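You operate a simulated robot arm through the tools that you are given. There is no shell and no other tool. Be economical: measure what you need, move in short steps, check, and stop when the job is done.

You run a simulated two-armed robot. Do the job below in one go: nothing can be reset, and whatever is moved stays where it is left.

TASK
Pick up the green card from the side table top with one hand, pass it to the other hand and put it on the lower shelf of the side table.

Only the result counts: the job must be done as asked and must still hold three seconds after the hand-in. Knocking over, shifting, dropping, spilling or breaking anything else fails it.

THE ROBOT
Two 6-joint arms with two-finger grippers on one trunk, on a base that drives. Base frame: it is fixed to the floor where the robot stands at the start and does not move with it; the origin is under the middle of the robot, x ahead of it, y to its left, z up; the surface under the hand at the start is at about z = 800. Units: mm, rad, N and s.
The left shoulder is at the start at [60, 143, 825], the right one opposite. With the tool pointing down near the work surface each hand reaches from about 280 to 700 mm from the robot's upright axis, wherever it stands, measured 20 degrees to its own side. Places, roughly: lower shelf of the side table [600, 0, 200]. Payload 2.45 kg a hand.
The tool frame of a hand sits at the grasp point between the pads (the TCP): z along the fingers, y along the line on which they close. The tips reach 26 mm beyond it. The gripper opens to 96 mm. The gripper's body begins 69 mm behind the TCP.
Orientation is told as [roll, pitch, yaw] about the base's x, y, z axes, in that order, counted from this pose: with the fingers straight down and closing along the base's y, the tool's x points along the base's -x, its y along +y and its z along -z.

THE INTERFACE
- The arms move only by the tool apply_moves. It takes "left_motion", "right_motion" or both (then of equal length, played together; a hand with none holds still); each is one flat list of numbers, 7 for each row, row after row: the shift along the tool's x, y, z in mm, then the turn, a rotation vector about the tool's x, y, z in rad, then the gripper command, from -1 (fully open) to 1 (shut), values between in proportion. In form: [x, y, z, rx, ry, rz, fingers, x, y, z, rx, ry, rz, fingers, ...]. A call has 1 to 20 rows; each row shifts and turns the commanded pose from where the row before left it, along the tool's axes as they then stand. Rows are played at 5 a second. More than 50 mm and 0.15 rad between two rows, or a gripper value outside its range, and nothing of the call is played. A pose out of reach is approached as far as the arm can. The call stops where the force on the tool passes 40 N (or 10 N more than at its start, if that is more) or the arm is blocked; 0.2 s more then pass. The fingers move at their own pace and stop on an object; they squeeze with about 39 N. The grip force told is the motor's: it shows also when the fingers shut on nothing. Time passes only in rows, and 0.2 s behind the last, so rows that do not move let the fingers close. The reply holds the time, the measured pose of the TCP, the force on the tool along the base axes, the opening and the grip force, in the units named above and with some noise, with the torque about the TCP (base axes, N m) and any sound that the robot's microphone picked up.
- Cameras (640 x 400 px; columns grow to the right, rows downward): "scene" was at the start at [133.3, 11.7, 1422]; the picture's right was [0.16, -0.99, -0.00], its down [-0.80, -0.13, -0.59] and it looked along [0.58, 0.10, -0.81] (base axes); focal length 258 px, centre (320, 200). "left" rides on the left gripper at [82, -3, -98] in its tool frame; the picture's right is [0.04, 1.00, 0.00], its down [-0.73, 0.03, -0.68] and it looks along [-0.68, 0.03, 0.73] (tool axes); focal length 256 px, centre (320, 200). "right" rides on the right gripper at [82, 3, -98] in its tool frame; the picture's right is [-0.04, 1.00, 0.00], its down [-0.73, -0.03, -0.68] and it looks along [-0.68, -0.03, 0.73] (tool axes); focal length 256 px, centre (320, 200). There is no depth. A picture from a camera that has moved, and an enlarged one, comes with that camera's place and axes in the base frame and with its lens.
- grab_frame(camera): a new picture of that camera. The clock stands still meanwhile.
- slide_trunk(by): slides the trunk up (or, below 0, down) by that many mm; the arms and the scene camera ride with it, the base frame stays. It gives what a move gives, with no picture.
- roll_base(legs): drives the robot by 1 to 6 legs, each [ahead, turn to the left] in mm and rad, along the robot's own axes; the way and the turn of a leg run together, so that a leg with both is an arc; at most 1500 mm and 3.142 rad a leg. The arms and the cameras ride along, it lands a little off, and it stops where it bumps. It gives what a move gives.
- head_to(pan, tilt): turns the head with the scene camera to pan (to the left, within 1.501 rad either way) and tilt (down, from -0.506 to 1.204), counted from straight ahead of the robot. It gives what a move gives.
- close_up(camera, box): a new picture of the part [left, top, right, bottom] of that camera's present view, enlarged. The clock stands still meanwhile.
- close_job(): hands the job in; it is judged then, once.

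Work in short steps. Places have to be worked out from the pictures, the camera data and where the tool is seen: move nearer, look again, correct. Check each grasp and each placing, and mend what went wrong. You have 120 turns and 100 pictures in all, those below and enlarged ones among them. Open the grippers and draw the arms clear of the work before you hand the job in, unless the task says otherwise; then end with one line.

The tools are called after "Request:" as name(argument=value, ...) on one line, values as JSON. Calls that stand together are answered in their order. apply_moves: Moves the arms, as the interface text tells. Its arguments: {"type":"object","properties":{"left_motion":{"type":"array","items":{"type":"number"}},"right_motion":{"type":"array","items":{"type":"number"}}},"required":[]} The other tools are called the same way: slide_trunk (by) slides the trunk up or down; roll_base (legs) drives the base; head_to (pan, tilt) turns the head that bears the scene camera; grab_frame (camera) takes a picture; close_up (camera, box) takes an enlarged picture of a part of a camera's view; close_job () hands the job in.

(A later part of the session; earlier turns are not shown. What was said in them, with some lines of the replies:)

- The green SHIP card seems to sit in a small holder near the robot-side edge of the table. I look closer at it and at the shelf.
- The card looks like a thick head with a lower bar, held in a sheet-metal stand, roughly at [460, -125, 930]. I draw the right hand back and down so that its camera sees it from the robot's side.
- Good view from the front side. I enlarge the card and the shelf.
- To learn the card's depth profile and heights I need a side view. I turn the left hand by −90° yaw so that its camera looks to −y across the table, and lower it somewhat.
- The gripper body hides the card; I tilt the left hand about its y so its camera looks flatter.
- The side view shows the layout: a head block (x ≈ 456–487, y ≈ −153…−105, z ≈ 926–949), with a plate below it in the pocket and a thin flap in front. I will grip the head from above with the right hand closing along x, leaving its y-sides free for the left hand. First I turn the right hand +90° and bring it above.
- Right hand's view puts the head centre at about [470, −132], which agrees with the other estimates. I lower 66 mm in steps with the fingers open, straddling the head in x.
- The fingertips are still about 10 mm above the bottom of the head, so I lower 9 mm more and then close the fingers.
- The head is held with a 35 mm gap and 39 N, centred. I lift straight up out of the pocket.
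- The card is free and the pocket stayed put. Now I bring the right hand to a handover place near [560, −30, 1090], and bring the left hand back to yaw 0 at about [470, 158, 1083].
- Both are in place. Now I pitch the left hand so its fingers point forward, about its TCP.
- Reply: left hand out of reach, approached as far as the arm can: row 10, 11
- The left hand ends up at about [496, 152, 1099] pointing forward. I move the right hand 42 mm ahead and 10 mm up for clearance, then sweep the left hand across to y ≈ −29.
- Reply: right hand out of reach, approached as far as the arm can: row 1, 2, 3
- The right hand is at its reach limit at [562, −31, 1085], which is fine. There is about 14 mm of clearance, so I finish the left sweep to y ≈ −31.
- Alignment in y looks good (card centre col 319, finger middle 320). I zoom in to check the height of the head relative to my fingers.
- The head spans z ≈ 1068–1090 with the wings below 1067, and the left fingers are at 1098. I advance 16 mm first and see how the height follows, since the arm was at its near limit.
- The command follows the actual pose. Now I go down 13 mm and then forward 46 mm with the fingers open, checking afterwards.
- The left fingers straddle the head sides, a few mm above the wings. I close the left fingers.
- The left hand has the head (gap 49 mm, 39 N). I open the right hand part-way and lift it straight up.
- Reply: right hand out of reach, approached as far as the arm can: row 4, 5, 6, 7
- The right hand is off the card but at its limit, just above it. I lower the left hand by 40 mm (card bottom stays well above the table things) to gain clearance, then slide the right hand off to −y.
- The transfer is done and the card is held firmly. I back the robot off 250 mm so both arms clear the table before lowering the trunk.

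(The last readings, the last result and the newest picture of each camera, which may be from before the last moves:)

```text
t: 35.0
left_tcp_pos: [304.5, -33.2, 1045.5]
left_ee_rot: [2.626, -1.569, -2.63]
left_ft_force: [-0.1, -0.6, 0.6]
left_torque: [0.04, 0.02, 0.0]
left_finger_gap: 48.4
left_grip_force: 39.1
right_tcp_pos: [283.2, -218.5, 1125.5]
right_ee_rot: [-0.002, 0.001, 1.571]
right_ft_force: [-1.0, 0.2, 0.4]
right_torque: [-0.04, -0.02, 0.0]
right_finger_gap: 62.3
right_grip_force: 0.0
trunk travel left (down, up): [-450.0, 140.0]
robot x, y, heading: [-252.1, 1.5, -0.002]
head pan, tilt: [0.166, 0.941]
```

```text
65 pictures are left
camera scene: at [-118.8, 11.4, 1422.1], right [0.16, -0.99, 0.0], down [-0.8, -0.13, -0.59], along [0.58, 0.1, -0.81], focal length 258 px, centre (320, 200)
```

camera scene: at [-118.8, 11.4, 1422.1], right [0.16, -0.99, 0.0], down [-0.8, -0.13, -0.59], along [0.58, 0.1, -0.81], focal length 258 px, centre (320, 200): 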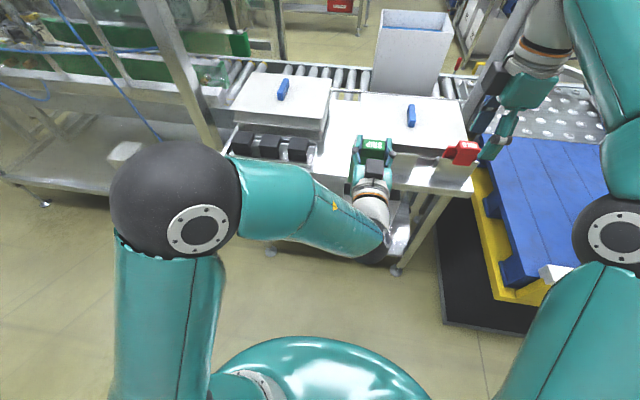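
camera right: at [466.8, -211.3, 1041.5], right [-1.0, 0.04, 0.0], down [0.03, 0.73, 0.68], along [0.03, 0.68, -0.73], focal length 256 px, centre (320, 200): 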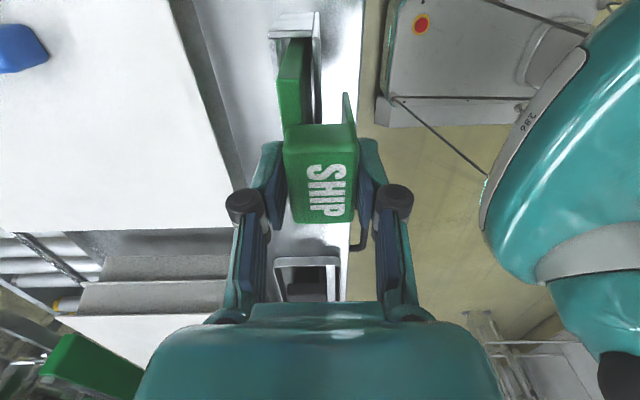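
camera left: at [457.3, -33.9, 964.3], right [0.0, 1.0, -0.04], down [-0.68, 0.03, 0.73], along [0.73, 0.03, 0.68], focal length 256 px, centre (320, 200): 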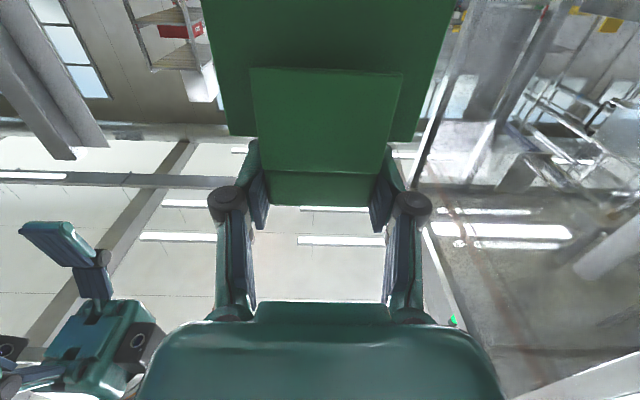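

All is clear below the arms. I lower the trunk by 430 mm.

Request:
slide_trunk(by=-430)

Request:
head_to(pan=-0.1, tilt=0.7)

Request:
grab_frame(camera="scene")

```text
refused: -430 is not a number from -400 to 400
```

```text
t: 35.8
left_tcp_pos: [304.5, -32.5, 1046.1]
left_ee_rot: [0.002, -1.569, -0.003]
left_ft_force: [0.4, 0.1, 0.1]
left_torque: [-0.01, 0.03, 0.01]
left_finger_gap: 48.8
left_grip_force: 38.6
right_tcp_pos: [284.3, -218.1, 1123.7]
right_ee_rot: [-0.001, 0.001, 1.57]
right_ft_force: [-0.5, -0.8, 0.9]
right_torque: [-0.01, 0.02, 0.0]
right_finger_gap: 62.6
right_grip_force: 0.1
trunk travel left (down, up): [-450.0, 140.0]
robot x, y, heading: [-246.2, -1.5, -0.005]
head pan, tilt: [-0.099, 0.7]
```

```text
64 pictures are left
camera scene: at [-105.1, -9.1, 1441.0], right [-0.1, -0.99, 0.0], down [-0.64, 0.07, -0.76], along [0.76, -0.08, -0.65], focal length 258 px, centre (320, 200)
```

scene: 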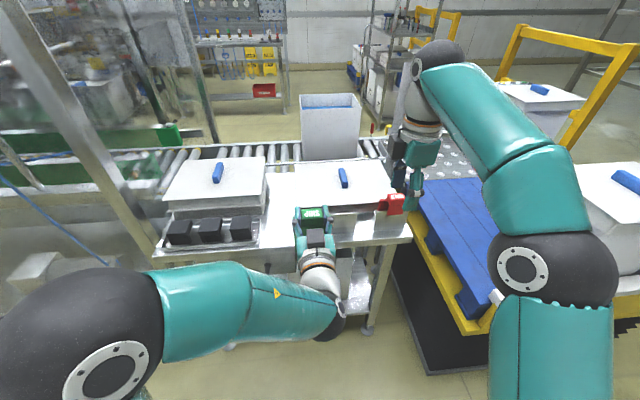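

The right arm looks clear of the pallet (elbow x ≈ 120, pallet from x ≈ 255). I lower in two stages and check in between.

Request:
slide_trunk(by=-250)

Request:
grab_frame(camera="scene")

```text
t: 38.4
left_tcp_pos: [305.5, -33.2, 796.8]
left_ee_rot: [0.016, -1.569, -0.018]
left_ft_force: [-0.2, 0.0, 0.8]
left_torque: [-0.02, -0.02, -0.02]
left_finger_gap: 48.8
left_grip_force: 39.2
right_tcp_pos: [285.1, -218.9, 874.0]
right_ee_rot: [-0.001, 0.0, 1.571]
right_ft_force: [0.3, 0.8, -0.1]
right_torque: [-0.03, 0.05, 0.0]
right_finger_gap: 62.5
right_grip_force: 0.0
trunk travel left (down, up): [-200.0, 390.0]
robot x, y, heading: [-250.0, -1.4, -0.004]
head pan, tilt: [-0.099, 0.7]
```

```text
63 pictures are left
camera scene: at [-105.3, -9.1, 1191.1], right [-0.1, -0.99, 0.0], down [-0.64, 0.07, -0.76], along [0.76, -0.08, -0.64], focal length 258 px, centre (320, 200)
```

scene: 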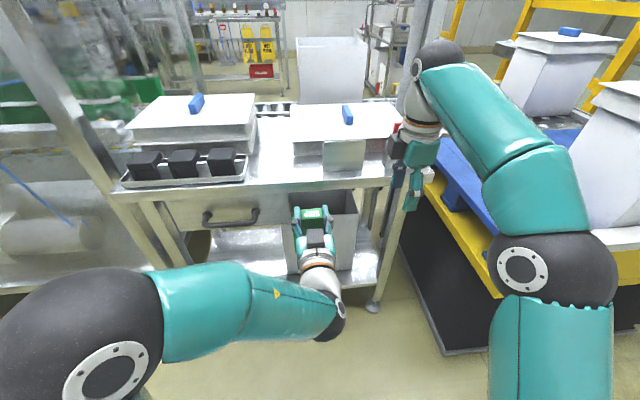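

The lift table on the right is close to the right elbow's side, so I lower only 150 mm more and look again.

Request:
slide_trunk(by=-150)

Request:
head_to(pan=-0.5, tilt=0.7)

Request:
grab_frame(camera="scene")

Request:
head_to(pan=0.25, tilt=0.6)

Request:
grab_frame(camera="scene")

```text
t: 40.1
left_tcp_pos: [304.1, -32.3, 646.7]
left_ee_rot: [-0.003, -1.571, -0.002]
left_ft_force: [-0.2, 0.2, 0.2]
left_torque: [-0.02, -0.03, -0.03]
left_finger_gap: 48.8
left_grip_force: 39.2
right_tcp_pos: [282.9, -219.2, 724.6]
right_ee_rot: [-0.002, 0.001, 1.572]
right_ft_force: [0.1, -0.1, -0.2]
right_torque: [-0.04, -0.01, 0.02]
right_finger_gap: 62.4
right_grip_force: 0.0
trunk travel left (down, up): [-50.0, 540.0]
robot x, y, heading: [-249.2, -0.6, -0.006]
head pan, tilt: [-0.099, 0.7]
```

```text
t: 41.0
left_tcp_pos: [305.8, -31.9, 646.9]
left_ee_rot: [0.042, -1.57, -0.045]
left_ft_force: [0.7, 0.8, -0.7]
left_torque: [0.0, 0.02, 0.01]
left_finger_gap: 48.7
left_grip_force: 39.1
right_tcp_pos: [284.0, -216.9, 724.6]
right_ee_rot: [-0.001, 0.001, 1.57]
right_ft_force: [-0.9, 0.6, 0.2]
right_torque: [0.03, -0.01, 0.0]
right_finger_gap: 62.7
right_grip_force: 0.1
trunk travel left (down, up): [-50.0, 540.0]
robot x, y, heading: [-251.7, -2.6, -0.004]
head pan, tilt: [-0.499, 0.7]
```

```text
62 pictures are left
camera scene: at [-115.3, -41.3, 1041.1], right [-0.48, -0.88, 0.0], down [-0.57, 0.31, -0.76], along [0.67, -0.37, -0.64], focal length 258 px, centre (320, 200)
```

scene: 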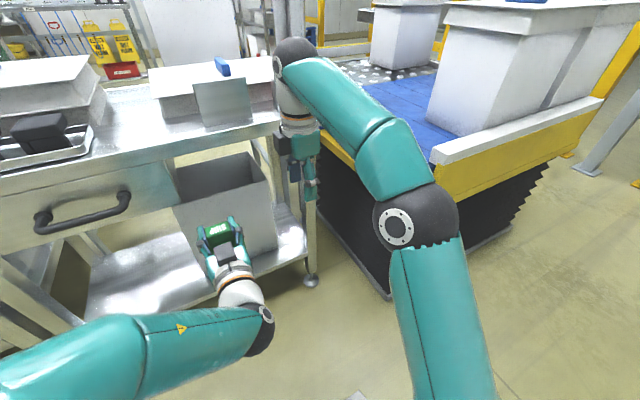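

```text
t: 42.1
left_tcp_pos: [304.9, -32.3, 646.3]
left_ee_rot: [0.033, -1.569, -0.036]
left_ft_force: [0.5, 0.5, -0.1]
left_torque: [-0.02, -0.01, 0.0]
left_finger_gap: 48.5
left_grip_force: 38.7
right_tcp_pos: [284.2, -218.0, 724.5]
right_ee_rot: [-0.001, -0.001, 1.571]
right_ft_force: [0.2, 0.6, -0.4]
right_torque: [0.0, -0.03, 0.01]
right_finger_gap: 62.2
right_grip_force: 0.1
trunk travel left (down, up): [-50.0, 540.0]
robot x, y, heading: [-257.5, -0.9, -0.008]
head pan, tilt: [0.25, 0.6]
```

```text
61 pictures are left
camera scene: at [-104.1, 21.1, 1049.7], right [0.24, -0.97, 0.0], down [-0.55, -0.14, -0.82], along [0.8, 0.2, -0.57], focal length 258 px, centre (320, 200)
```

scene: 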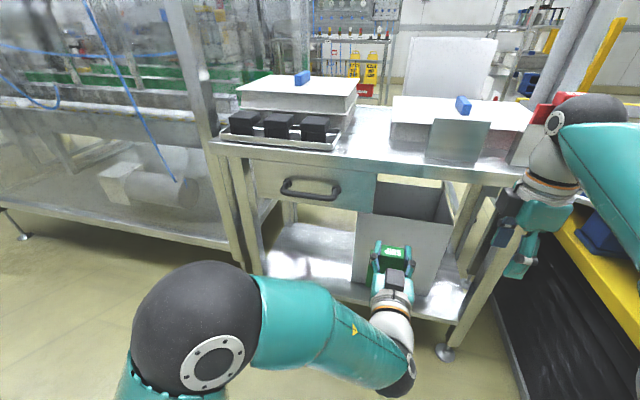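

This gives a clear view. The lower shelf's left half is free (about y 60–350, from x ≈ 495), with a tote to the right from y ≈ 43 and the drawer bottom at z ≈ 650. I turn the left hand to point down (card then flat, back side down) while retracting the right hand toward the robot.

Request:
apply_moves(left_motion=[0, 0, 0, 0, 0.1428, 0, 1, 0, 0, 0, 0, 0.1428, 0, 1, 0, 0, 0, 0, 0.1428, 0, 1, 0, 0, 0, 0, 0.1428, 0, 1, 0, 0, 0, 0, 0.1428, 0, 1, 0, 0, 0, 0, 0.1428, 0, 1, 0, 0, 0, 0, 0.1428, 0, 1, 0, 0, 0, 0, 0.1428, 0, 1, 0, 0, 0, 0, 0.1428, 0, 1, 0, 0, 0, 0, 0.1428, 0, 1, 0, 0, 0, 0, 0.1428, 0, 1], right_motion=[0, 16, 0, 0, 0, 0, -0.3, 0, 16, 0, 0, 0, 0, -0.3, 0, 16, 0, 0, 0, 0, -0.3, 0, 16, 0, 0, 0, 0, -0.3, 0, 16, 0, 0, 0, 0, -0.3, 0, 16, 0, 0, 0, 0, -0.3, 0, 16, 0, 0, 0, 0, -0.3, 0, 16, 0, 0, 0, 0, -0.3, 0, 16, 0, 0, 0, 0, -0.3, 0, 16, 0, 0, 0, 0, -0.3, 0, 16, 0, 0, 0, 0, -0.3])

Request:
grab_frame(camera="scene")

Request:
grab_frame(camera="left")

```text
t: 44.5
left_tcp_pos: [303.9, -33.3, 645.2]
left_ee_rot: [-0.001, 0.006, -0.004]
left_ft_force: [-0.3, -0.4, -0.3]
left_torque: [0.01, -0.04, 0.0]
left_finger_gap: 49.1
left_grip_force: 39.2
right_tcp_pos: [108.1, -217.8, 724.8]
right_ee_rot: [-0.002, -0.002, 1.57]
right_ft_force: [-0.5, 1.0, -0.1]
right_torque: [-0.04, 0.01, 0.01]
right_finger_gap: 62.1
right_grip_force: 0.0
trunk travel left (down, up): [-50.0, 540.0]
robot x, y, heading: [-251.8, -0.4, -0.006]
head pan, tilt: [0.25, 0.6]
```

```text
60 pictures are left
camera scene: at [-104.1, 21.2, 1049.7], right [0.24, -0.97, 0.0], down [-0.55, -0.14, -0.82], along [0.8, 0.2, -0.57], focal length 258 px, centre (320, 200)
```

scene: 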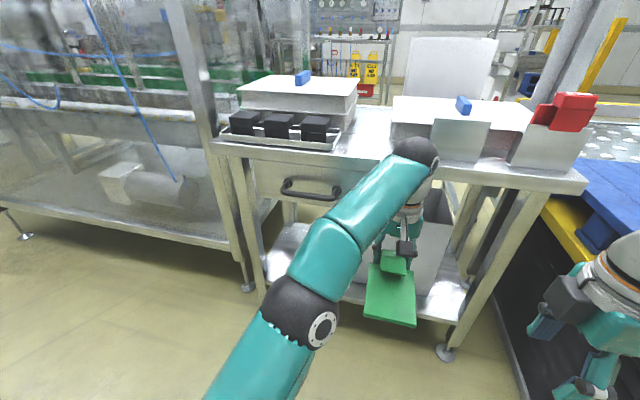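

```text
59 pictures are left
camera left: at [222.6, -35.6, 744.1], right [-0.04, 1.0, 0.0], down [0.74, 0.03, 0.68], along [0.68, 0.02, -0.74], focal length 256 px, centre (320, 200)
```

left: 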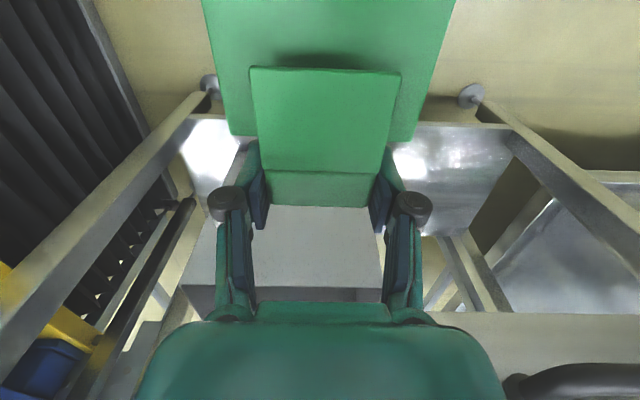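

The card is now horizontal in the left hand. I shift to y ≈ 150, then yaw −90° (plate pointing to +y) while lowering to z ≈ 425, still in front of the table.

Request:
apply_moves(left_motion=[0, 30, 0, 0, 0, 0, 1, 0, 30, 0, 0, 0, 0, 1, 0, 30, 0, 0, 0, 0, 1, 0, 30, 0, 0, 0, 0, 1, 0, 30, 0, 0, 0, 0, 1, 0, 33, 0, 0, 0, 0, 1, 0, 0, 20, 0, 0, 0.1428, 1, 0, 0, 20, 0, 0, 0.1428, 1, 0, 0, 20, 0, 0, 0.1428, 1, 0, 0, 20, 0, 0, 0.1428, 1, 0, 0, 20, 0, 0, 0.1428, 1, 0, 0, 20, 0, 0, 0.1428, 1, 0, 0, 20, 0, 0, 0.1428, 1, 0, 0, 20, 0, 0, 0.1428, 1, 0, 0, 20, 0, 0, 0.1428, 1, 0, 0, 20, 0, 0, 0.1428, 1, 0, 0, 20, 0, 0, 0.1428, 1])

Request:
grab_frame(camera="scene")

```text
t: 48.1
left_tcp_pos: [305.4, 150.0, 426.9]
left_ee_rot: [-0.002, 0.0, -1.575]
left_ft_force: [-0.6, -0.7, -0.5]
left_torque: [-0.02, 0.05, -0.02]
left_finger_gap: 48.8
left_grip_force: 38.6
right_tcp_pos: [108.5, -218.4, 724.3]
right_ee_rot: [-0.001, -0.001, 1.571]
right_ft_force: [0.4, 0.4, -0.3]
right_torque: [-0.01, 0.0, 0.0]
right_finger_gap: 62.6
right_grip_force: 0.1
trunk travel left (down, up): [-50.0, 540.0]
robot x, y, heading: [-248.8, 0.5, -0.006]
head pan, tilt: [0.25, 0.6]
```

```text
58 pictures are left
camera scene: at [-104.2, 21.1, 1049.7], right [0.24, -0.97, 0.0], down [-0.55, -0.14, -0.82], along [0.8, 0.2, -0.57], focal length 258 px, centre (320, 200)
```

scene: 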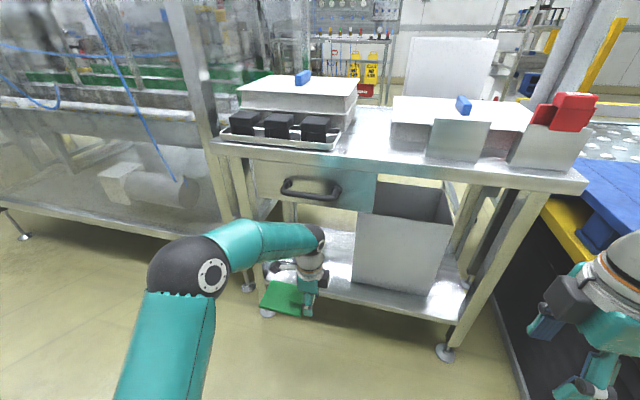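

The card lies flat in the hand with clear room around it. I lower to z ≈ 305 and drive forward 170 mm so the hand reaches over the shelf's front edge.

Request:
apply_moves(left_motion=[0, 0, 20, 0, 0, 0, 1, 0, 0, 20, 0, 0, 0, 1, 0, 0, 20, 0, 0, 0, 1, 0, 0, 20, 0, 0, 0, 1, 0, 0, 20, 0, 0, 0, 1, 0, 0, 20, 0, 0, 0, 1])

Request:
roll_base(legs=[[120, 0]])

Request:
grab_frame(camera="scene")

```text
t: 49.5
left_tcp_pos: [305.3, 150.3, 306.0]
left_ee_rot: [-0.001, 0.0, -1.572]
left_ft_force: [0.4, -0.4, -0.2]
left_torque: [0.02, 0.0, 0.0]
left_finger_gap: 48.9
left_grip_force: 38.7
right_tcp_pos: [108.6, -218.0, 724.3]
right_ee_rot: [-0.002, 0.0, 1.57]
right_ft_force: [-0.1, 0.3, 0.3]
right_torque: [0.01, 0.03, -0.02]
right_finger_gap: 62.2
right_grip_force: 0.1
trunk travel left (down, up): [-50.0, 540.0]
robot x, y, heading: [-247.6, -3.8, 0.0]
head pan, tilt: [0.25, 0.6]
```

```text
t: 50.8
left_tcp_pos: [425.1, 149.3, 305.8]
left_ee_rot: [0.002, 0.001, -1.573]
left_ft_force: [0.4, 0.4, -0.1]
left_torque: [-0.05, 0.0, 0.0]
left_finger_gap: 49.0
left_grip_force: 38.9
right_tcp_pos: [228.3, -218.7, 723.7]
right_ee_rot: [0.0, 0.002, 1.571]
right_ft_force: [-0.8, 0.1, 0.2]
right_torque: [-0.01, 0.01, -0.05]
right_finger_gap: 62.5
right_grip_force: 0.0
trunk travel left (down, up): [-50.0, 540.0]
robot x, y, heading: [-127.8, -0.3, -0.01]
head pan, tilt: [0.25, 0.6]
```

```text
57 pictures are left
camera scene: at [15.3, 20.8, 1049.7], right [0.24, -0.97, 0.0], down [-0.55, -0.14, -0.82], along [0.8, 0.2, -0.57], focal length 258 px, centre (320, 200)
```

scene: 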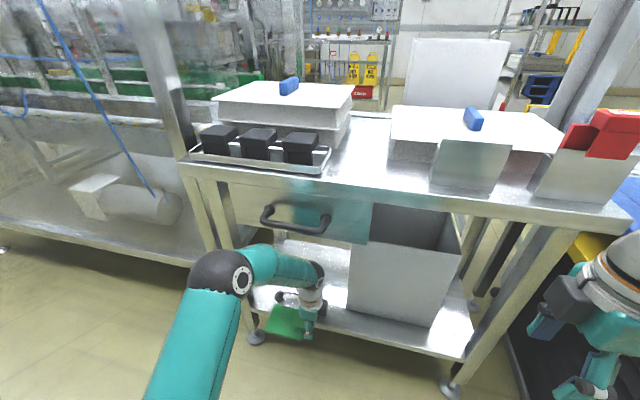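

Clearances look good: the front edge of the shelf is at x ≈ 493 and the tote edge at y ≈ 54. I drive 55 mm more, then extend the arm forward to x ≈ 570 at y ≈ 168.

Request:
roll_base(legs=[[55, 0]])

Request:
apply_moves(left_motion=[9, 20, 0, 0, 0, 0, 1, 9, 20, 0, 0, 0, 0, 1, 0, 20, 0, 0, 0, 0, 1, 0, 20, 0, 0, 0, 0, 1, 0, 10, 0, 0, 0, 0, 1, 0, 0, 0, 0, 0, 0, 1])

Request:
grab_frame(camera="scene")

Request:
grab_frame(camera="left")

```text
t: 51.7
left_tcp_pos: [470.0, 149.7, 305.5]
left_ee_rot: [-0.009, 0.0, -1.578]
left_ft_force: [0.5, 0.1, 0.0]
left_torque: [-0.05, -0.02, -0.01]
left_finger_gap: 48.9
left_grip_force: 38.6
right_tcp_pos: [276.5, -216.6, 728.1]
right_ee_rot: [-0.012, 0.003, 1.571]
right_ft_force: [0.4, 0.2, 0.4]
right_torque: [-0.03, 0.0, 0.04]
right_finger_gap: 62.6
right_grip_force: 0.0
trunk travel left (down, up): [-50.0, 540.0]
robot x, y, heading: [-78.2, -4.6, -0.002]
head pan, tilt: [0.25, 0.6]
```

```text
t: 53.1
left_tcp_pos: [561.3, 168.9, 301.3]
left_ee_rot: [-0.017, -0.004, -1.573]
left_ft_force: [-0.1, 1.0, 0.4]
left_torque: [-0.04, -0.02, 0.03]
left_finger_gap: 49.0
left_grip_force: 39.2
right_tcp_pos: [280.9, -215.9, 726.7]
right_ee_rot: [-0.005, 0.004, 1.571]
right_ft_force: [-0.4, -0.4, 0.2]
right_torque: [-0.03, -0.03, -0.02]
right_finger_gap: 62.6
right_grip_force: 0.2
trunk travel left (down, up): [-50.0, 540.0]
robot x, y, heading: [-74.4, 0.8, -0.003]
head pan, tilt: [0.25, 0.6]
```

```text
56 pictures are left
camera scene: at [65.9, 24.5, 1050.3], right [0.25, -0.97, 0.0], down [-0.54, -0.14, -0.83], along [0.8, 0.2, -0.56], focal length 258 px, centre (320, 200)
```

scene: 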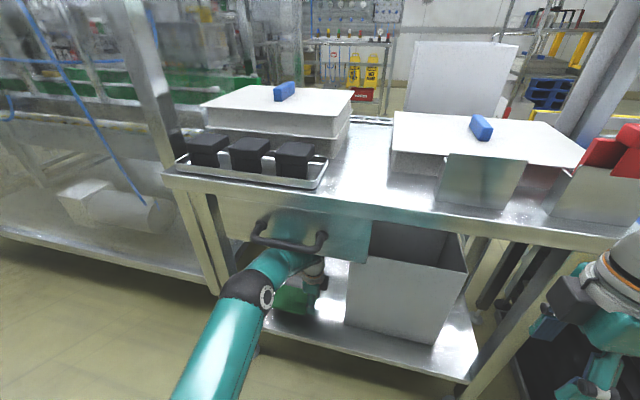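

```text
55 pictures are left
camera left: at [559.2, 251.9, 399.6], right [1.0, 0.04, -0.02], down [0.04, -0.73, 0.68], along [0.01, -0.68, -0.73], focal length 256 px, centre (320, 200)
```

left: 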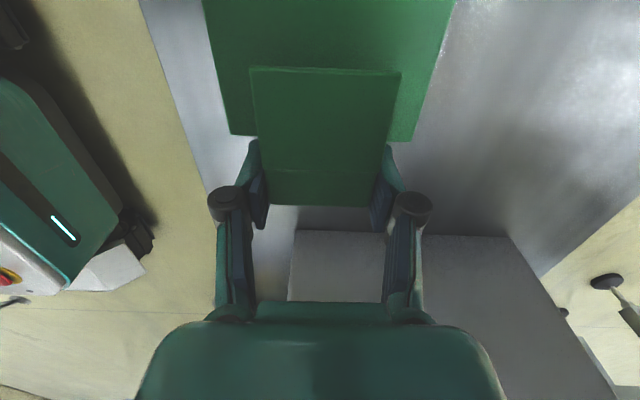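

The pose shows a slight tilt of about 0.01 rad, so I let things settle and look closely at the forearm near the drawer handle.

Request:
apply_moves(left_motion=[0, 0, 0, 0, 0, 0, 1, 0, 0, 0, 0, 0, 0, 1])

Request:
close_up(camera="scene", box=[180, 190, 400, 380])

```text
t: 53.7
left_tcp_pos: [561.9, 168.1, 301.9]
left_ee_rot: [-0.018, -0.001, -1.574]
left_ft_force: [-0.8, 0.1, 0.2]
left_torque: [-0.03, -0.01, 0.01]
left_finger_gap: 48.7
left_grip_force: 39.2
right_tcp_pos: [280.1, -216.4, 727.4]
right_ee_rot: [-0.005, 0.002, 1.57]
right_ft_force: [-0.8, 0.3, 0.4]
right_torque: [0.02, 0.01, 0.0]
right_finger_gap: 62.3
right_grip_force: 0.0
trunk travel left (down, up): [-50.0, 540.0]
robot x, y, heading: [-80.2, 2.3, 0.006]
head pan, tilt: [0.25, 0.6]
```

```text
2.11 times, centred on (290, 285) of scene
camera zoom: at [66.1, 24.3, 1050.1], right [0.25, -0.97, 0.0], down [-0.54, -0.14, -0.83], along [0.8, 0.2, -0.56], focal length 544 px, centre (383, 21)
```

zoom: 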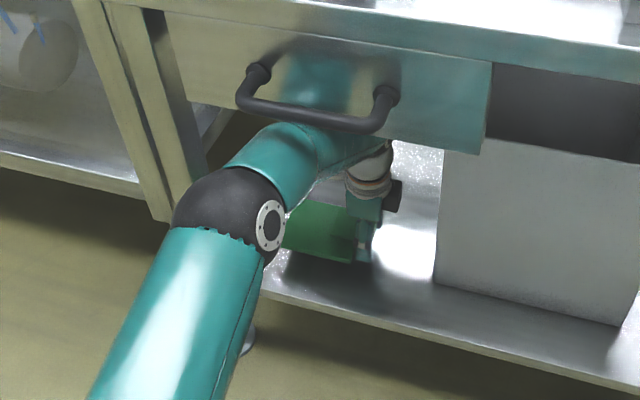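

The base seems rolled slightly (right side up by about 4 mm), maybe a touch on the right side. I look to the right before anything else.

Request:
head_to(pan=-0.7, tilt=0.8)

Request:
grab_frame(camera="scene")

Request:
grab_frame(camera="right")

```text
t: 54.9
left_tcp_pos: [560.6, 169.1, 302.0]
left_ee_rot: [-0.019, -0.001, -1.574]
left_ft_force: [-0.7, -0.1, -0.5]
left_torque: [-0.05, 0.01, 0.0]
left_finger_gap: 48.9
left_grip_force: 39.2
right_tcp_pos: [280.8, -215.8, 727.4]
right_ee_rot: [-0.005, 0.004, 1.572]
right_ft_force: [-0.2, 0.2, -0.3]
right_torque: [0.0, -0.01, 0.03]
right_finger_gap: 62.4
right_grip_force: 0.1
trunk travel left (down, up): [-50.0, 540.0]
robot x, y, heading: [-77.6, -0.3, 0.003]
head pan, tilt: [-0.7, 0.799]
```

```text
53 pictures are left
camera scene: at [41.8, -49.8, 1033.3], right [-0.65, -0.76, 0.0], down [-0.55, 0.46, -0.7], along [0.54, -0.45, -0.71], focal length 258 px, centre (320, 200)
```

scene: 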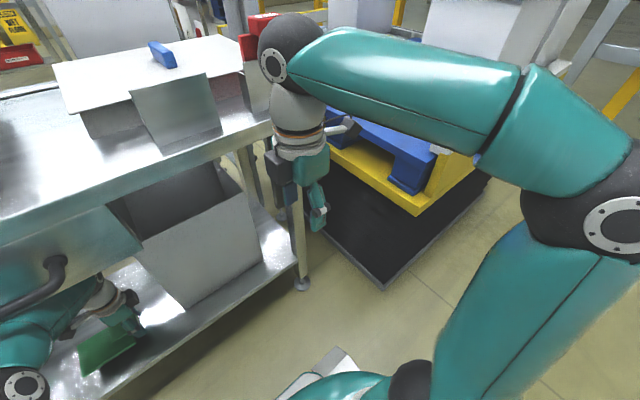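

```text
52 pictures are left
camera right: at [275.2, -297.1, 826.6], right [-1.0, 0.04, -0.01], down [0.03, 0.74, 0.68], along [0.03, 0.68, -0.74], focal length 256 px, centre (320, 200)
```

right: 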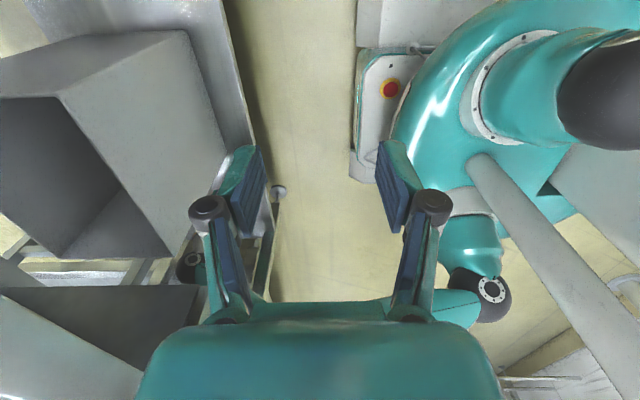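

The right side is free, so the likely cause is the left forearm pressing up against the drawer handle. Lowering the trunk by 40 mm drops the whole arm away from it, and the card stays above the shelf.

Request:
slide_trunk(by=-30)

Request:
head_to(pan=0.35, tilt=0.7)

Request:
grab_frame(camera="scene")

```text
t: 55.7
left_tcp_pos: [563.8, 165.4, 272.3]
left_ee_rot: [-0.015, 0.003, -1.576]
left_ft_force: [-1.5, -0.2, 0.2]
left_torque: [-0.01, 0.04, -0.01]
left_finger_gap: 49.1
left_grip_force: 39.4
right_tcp_pos: [282.6, -218.2, 695.5]
right_ee_rot: [-0.002, 0.0, 1.572]
right_ft_force: [-0.2, 1.1, -0.2]
right_torque: [-0.01, 0.01, 0.0]
right_finger_gap: 62.3
right_grip_force: 0.1
trunk travel left (down, up): [-20.0, 570.0]
robot x, y, heading: [-77.1, -0.6, -0.005]
head pan, tilt: [-0.7, 0.799]
```

```text
t: 57.0
left_tcp_pos: [563.0, 166.1, 272.4]
left_ee_rot: [-0.017, 0.0, -1.579]
left_ft_force: [-0.1, -0.7, -0.3]
left_torque: [-0.01, -0.01, -0.04]
left_finger_gap: 48.8
left_grip_force: 39.4
right_tcp_pos: [282.5, -218.1, 694.9]
right_ee_rot: [-0.002, 0.0, 1.571]
right_ft_force: [0.3, 0.5, 0.2]
right_torque: [-0.02, -0.02, 0.03]
right_finger_gap: 62.4
right_grip_force: 0.1
trunk travel left (down, up): [-20.0, 570.0]
robot x, y, heading: [-73.6, -0.7, -0.009]
head pan, tilt: [0.351, 0.7]
```

```text
51 pictures are left
camera scene: at [64.1, 28.3, 1011.0], right [0.34, -0.94, 0.0], down [-0.61, -0.22, -0.76], along [0.72, 0.26, -0.64], focal length 258 px, centre (320, 200)
```

scene: 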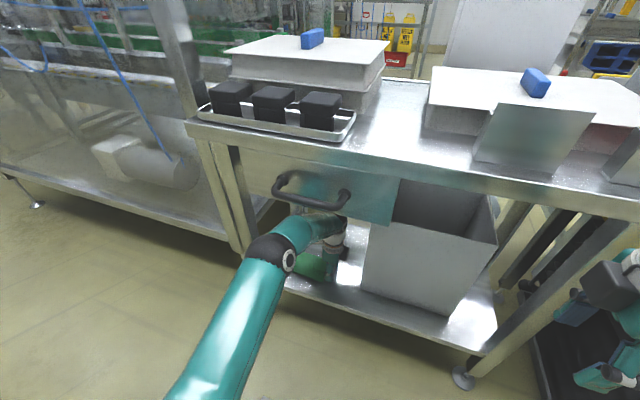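

The right side has settled back, but the left hand still shows −0.017 roll, so there may be a residual touch. I look closer.

Request:
close_up(camera="scene", box=[230, 150, 390, 290])

```text
2.86 times, centred on (310, 220) of scene
camera zoom: at [64.1, 28.3, 1011.0], right [0.34, -0.94, 0.0], down [-0.61, -0.22, -0.76], along [0.72, 0.26, -0.64], focal length 738 px, centre (349, 143)
```

zoom: 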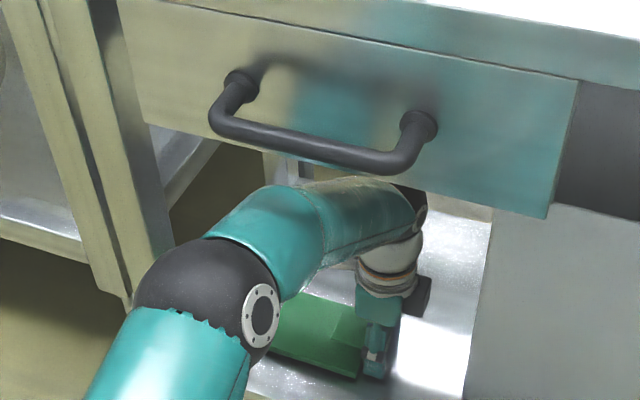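

The forearm now has a visible gap to the handle. I correct the small roll and lower the card gently towards the shelf, stopping on contact.

Request:
apply_moves(left_motion=[0, 0, 10, 0, 0.017, 0, 1, 0, 0, 10, 0, 0, 0, 1, 0, 0, 8, 0, 0, 0, 1, 0, 0, 4, 0, 0, 0, 1, 0, 0, 0, 0, 0, 0, 1])

Request:
close_up(camera="scene", box=[230, 180, 390, 320])

Request:
grab_frame(camera="left")

```text
t: 57.5
left_tcp_pos: [564.7, 166.2, 264.6]
left_ee_rot: [-0.011, 0.02, -1.578]
left_ft_force: [-6.3, -1.3, 16.2]
left_torque: [-0.03, -0.13, -0.03]
left_finger_gap: 48.7
left_grip_force: 39.6
right_tcp_pos: [281.3, -217.5, 696.2]
right_ee_rot: [-0.002, 0.0, 1.572]
right_ft_force: [0.2, -0.3, 1.2]
right_torque: [-0.02, -0.04, 0.03]
right_finger_gap: 62.3
right_grip_force: 0.0
trunk travel left (down, up): [-20.0, 570.0]
robot x, y, heading: [-75.3, -3.2, 0.001]
head pan, tilt: [0.351, 0.7]
stopped in row 2 (left hand): the force on the tool passed its limit at 49 N (the readings are from after the stop); the commanded pose is now the measured one
```

```text
2.86 times, centred on (310, 250) of scene
camera zoom: at [62.4, 28.1, 1011.5], right [0.34, -0.94, 0.0], down [-0.6, -0.22, -0.77], along [0.72, 0.26, -0.64], focal length 738 px, centre (349, 57)
```

zoom: 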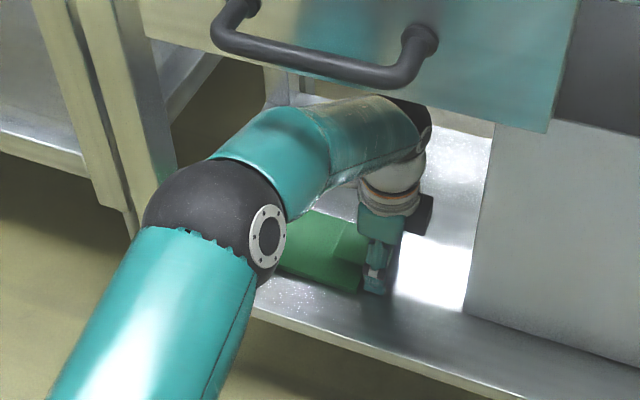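

```text
48 pictures are left
camera left: at [562.3, 246.7, 364.5], right [1.0, 0.03, -0.01], down [0.03, -0.75, 0.66], along [0.02, -0.66, -0.75], focal length 256 px, centre (320, 200)
```

left: 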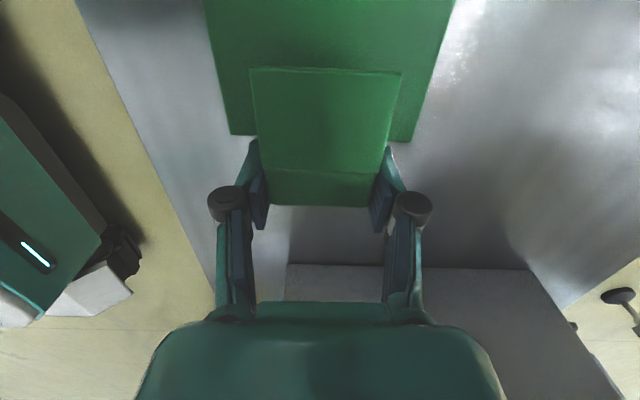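

Contact came at TCP z ≈ 264 (tips ≈ 238), so the card is on the shelf, well inside its front edge. I relieve slightly and open the fingers.

Request:
apply_moves(left_motion=[0, 0, -1, 0, 0, 0, 1, 0, 0, 0, 0, 0, 0, 0.3, 0, 0, 0, 0, 0, 0, -0.1, 0, 0, 0, 0, 0, 0, -0.5, 0, 0, 0, 0, 0, 0, -0.5, 0, 0, 0, 0, 0, 0, -0.5])

Request:
grab_frame(camera="left")

Request:
close_up(camera="scene", box=[230, 180, 390, 320])

```text
t: 59.0
left_tcp_pos: [564.1, 166.2, 261.7]
left_ee_rot: [-0.013, 0.021, -1.579]
left_ft_force: [-0.2, -0.6, -0.1]
left_torque: [-0.02, 0.0, 0.02]
left_finger_gap: 72.0
left_grip_force: 0.2
right_tcp_pos: [283.7, -218.0, 696.1]
right_ee_rot: [0.001, 0.0, 1.571]
right_ft_force: [0.9, 0.1, 0.6]
right_torque: [0.03, 0.03, -0.02]
right_finger_gap: 62.3
right_grip_force: 0.1
trunk travel left (down, up): [-20.0, 570.0]
robot x, y, heading: [-75.3, -2.0, -0.001]
head pan, tilt: [0.351, 0.7]
```

```text
47 pictures are left
camera left: at [562.2, 246.9, 361.4], right [1.0, 0.03, -0.01], down [0.03, -0.75, 0.66], along [0.01, -0.66, -0.75], focal length 256 px, centre (320, 200)
```

left: 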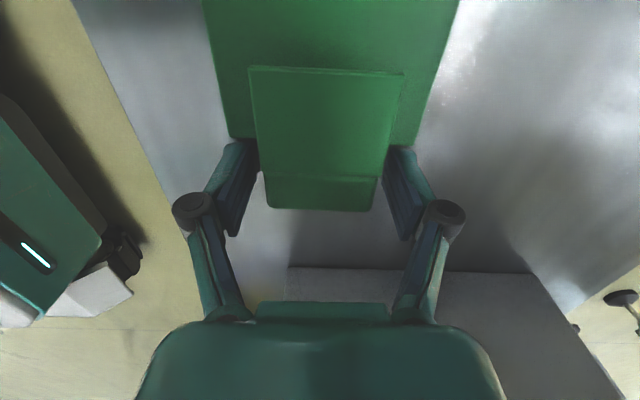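

```text
2.86 times, centred on (310, 250) of scene
camera zoom: at [64.0, 28.4, 1011.0], right [0.34, -0.94, 0.0], down [-0.61, -0.22, -0.76], along [0.72, 0.26, -0.64], focal length 738 px, centre (349, 57)
```

zoom: 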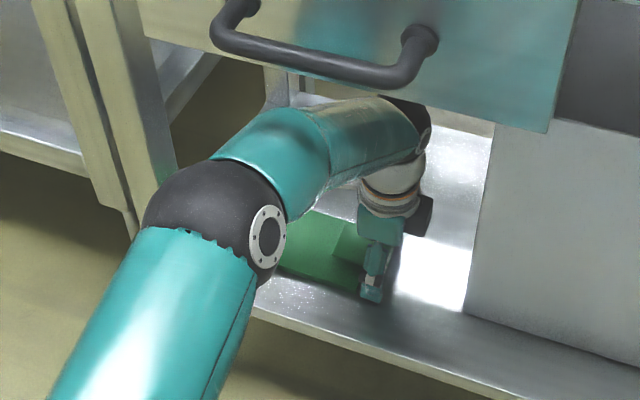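

The card rests flat on the shelf, released, with about 11 mm free on each side. To keep the elbow away from the handle I slide the hand out past the head end to −y by 38 mm and raise 10 mm, then check.

Request:
apply_moves(left_motion=[-8, 0, -3, 0, 0, 0, -0.5, -10, 0, -3, 0, 0, 0, -0.5, -10, 0, -3, 0, 0, 0, -0.5, -10, 0, -3, 0, 0, 0, -0.5, 0, 0, 0, 0, 0, 0, -0.5])

Request:
grab_frame(camera="left")

Request:
grab_frame(camera="scene")

```text
t: 60.1
left_tcp_pos: [562.9, 129.0, 272.7]
left_ee_rot: [-0.013, 0.018, -1.578]
left_ft_force: [-0.5, 1.0, -0.5]
left_torque: [0.03, -0.03, 0.03]
left_finger_gap: 72.1
left_grip_force: 0.1
right_tcp_pos: [282.6, -218.4, 696.5]
right_ee_rot: [0.001, 0.001, 1.571]
right_ft_force: [-0.1, 0.7, -1.2]
right_torque: [0.0, 0.01, -0.02]
right_finger_gap: 62.2
right_grip_force: 0.1
trunk travel left (down, up): [-20.0, 570.0]
robot x, y, heading: [-72.9, 1.1, -0.004]
head pan, tilt: [0.351, 0.7]
```

```text
45 pictures are left
camera left: at [561.6, 208.5, 373.1], right [1.0, 0.03, -0.01], down [0.03, -0.75, 0.67], along [0.01, -0.67, -0.75], focal length 256 px, centre (320, 200)
```

left: 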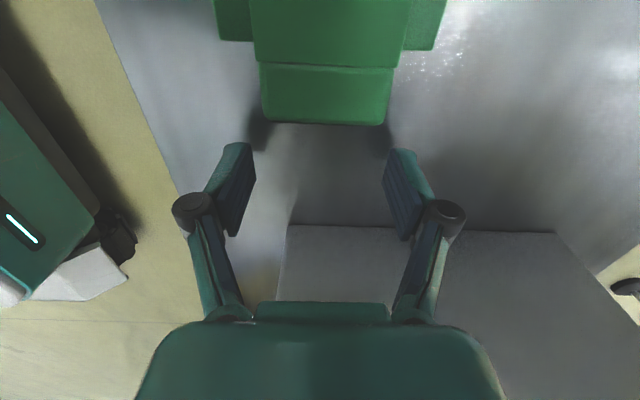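

```text
44 pictures are left
camera scene: at [64.0, 28.4, 1011.1], right [0.34, -0.94, 0.0], down [-0.61, -0.22, -0.76], along [0.72, 0.26, -0.64], focal length 258 px, centre (320, 200)
```

scene: 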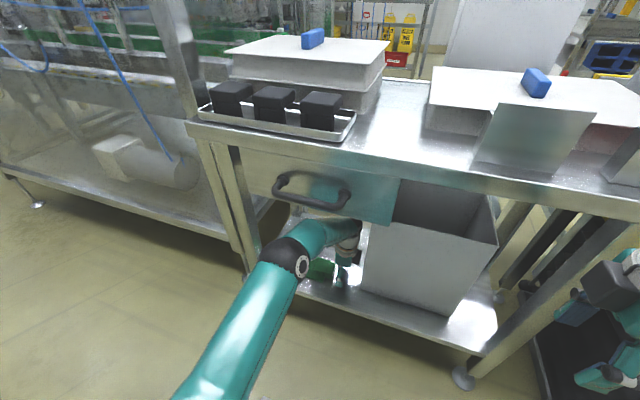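

The card lies flat on the shelf, clear of the fingers. I drive straight back 250 mm so the arm leaves from under the table without changing shape.

Request:
roll_base(legs=[[-250, 0]])

Request:
grab_frame(camera="scene")

```text
t: 62.0
left_tcp_pos: [317.3, 128.6, 272.7]
left_ee_rot: [-0.015, 0.02, -1.579]
left_ft_force: [-0.1, -0.6, 0.3]
left_torque: [-0.01, 0.01, 0.01]
left_finger_gap: 72.2
left_grip_force: 0.0
right_tcp_pos: [36.7, -216.9, 694.5]
right_ee_rot: [0.001, 0.0, 1.571]
right_ft_force: [-0.7, 0.1, 0.3]
right_torque: [0.0, 0.0, -0.03]
right_finger_gap: 62.4
right_grip_force: 0.1
trunk travel left (down, up): [-20.0, 570.0]
robot x, y, heading: [-325.5, 0.3, 0.0]
head pan, tilt: [0.351, 0.7]
```

```text
43 pictures are left
camera scene: at [-181.9, 28.8, 1011.0], right [0.34, -0.94, 0.0], down [-0.61, -0.22, -0.76], along [0.72, 0.26, -0.64], focal length 258 px, centre (320, 200)
```

scene: 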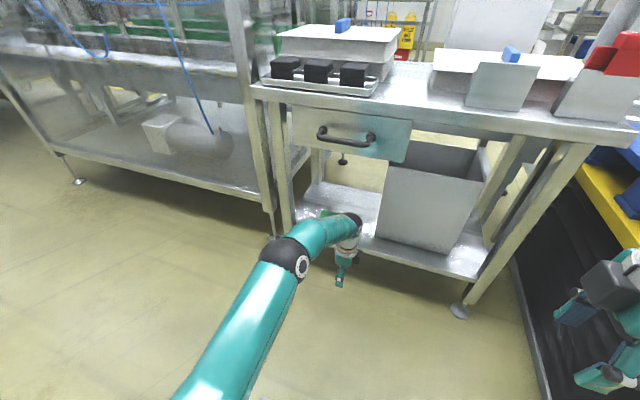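

I open both grippers fully and raise the left hand somewhat toward −y so the card can be seen on the shelf.

Request:
apply_moves(left_motion=[-30, -10, -20, 0, 0, 0, -1, -30, -10, -30, 0, 0, 0, -1, -30, 0, -30, 0, 0, 0, -1, -30, 0, -30, 0, 0, 0, -1, -20, 0, -30, 0, 0, 0, -1, 0, 0, -30, 0, 0, 0, -1, 0, 0, 0, 0, 0, 0, -1], right_motion=[0, 0, 0, 0, 0, 0, -1, 0, 0, 0, 0, 0, 0, -1, 0, 0, 0, 0, 0, 0, -1, 0, 0, 0, 0, 0, 0, -1, 0, 0, 0, 0, 0, 0, -1, 0, 0, 0, 0, 0, 0, -1, 0, 0, 0, 0, 0, 0, -1])

Request:
grab_frame(camera="scene")

```text
t: 63.6
left_tcp_pos: [300.1, -13.8, 438.6]
left_ee_rot: [-0.012, 0.018, -1.58]
left_ft_force: [0.1, -0.9, -0.5]
left_torque: [0.03, 0.01, -0.01]
left_finger_gap: 95.9
left_grip_force: 0.1
right_tcp_pos: [36.2, -218.6, 696.3]
right_ee_rot: [-0.001, 0.001, 1.572]
right_ft_force: [0.4, 0.4, 0.3]
right_torque: [0.0, -0.02, 0.01]
right_finger_gap: 95.9
right_grip_force: 0.0
trunk travel left (down, up): [-20.0, 570.0]
robot x, y, heading: [-322.8, 0.9, -0.003]
head pan, tilt: [0.351, 0.7]
```

```text
42 pictures are left
camera scene: at [-182.1, 28.8, 1011.1], right [0.34, -0.94, 0.0], down [-0.61, -0.22, -0.76], along [0.72, 0.26, -0.64], focal length 258 px, centre (320, 200)
```

scene: 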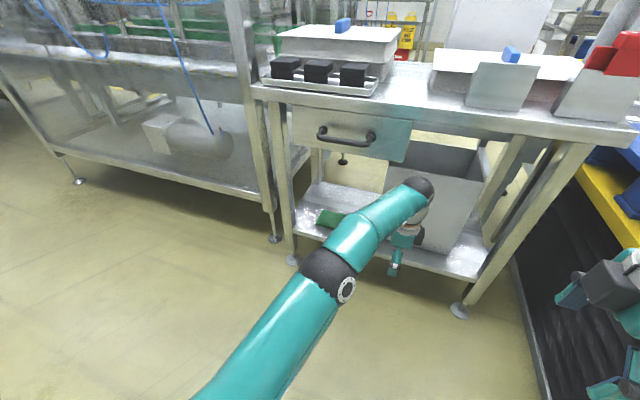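

The card shows on the shelf; I take one enlarged check of it.

Request:
close_up(camera="scene", box=[260, 160, 400, 270])

```text
3.64 times, centred on (330, 215) of scene
camera zoom: at [-182.1, 28.8, 1011.1], right [0.34, -0.94, 0.0], down [-0.61, -0.22, -0.76], along [0.72, 0.26, -0.64], focal length 940 px, centre (284, 146)
```

zoom: 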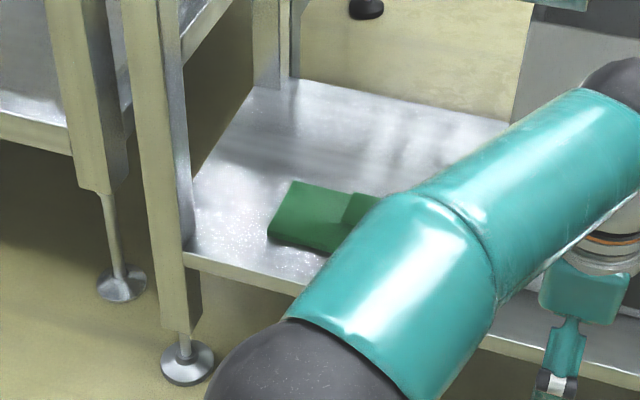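

The card lies flat and fully on the lower shelf, both grippers are open and clear, and everything else is standing as before. I hand in.

Request:
close_job()

```text
The job is handed in.
```

The green SHIP card was picked up with the right hand, passed to the left hand, and now lies flat on the lower shelf. On the way in, the left forearm probably pressed lightly against the drawer handle; nothing looked moved afterwards.
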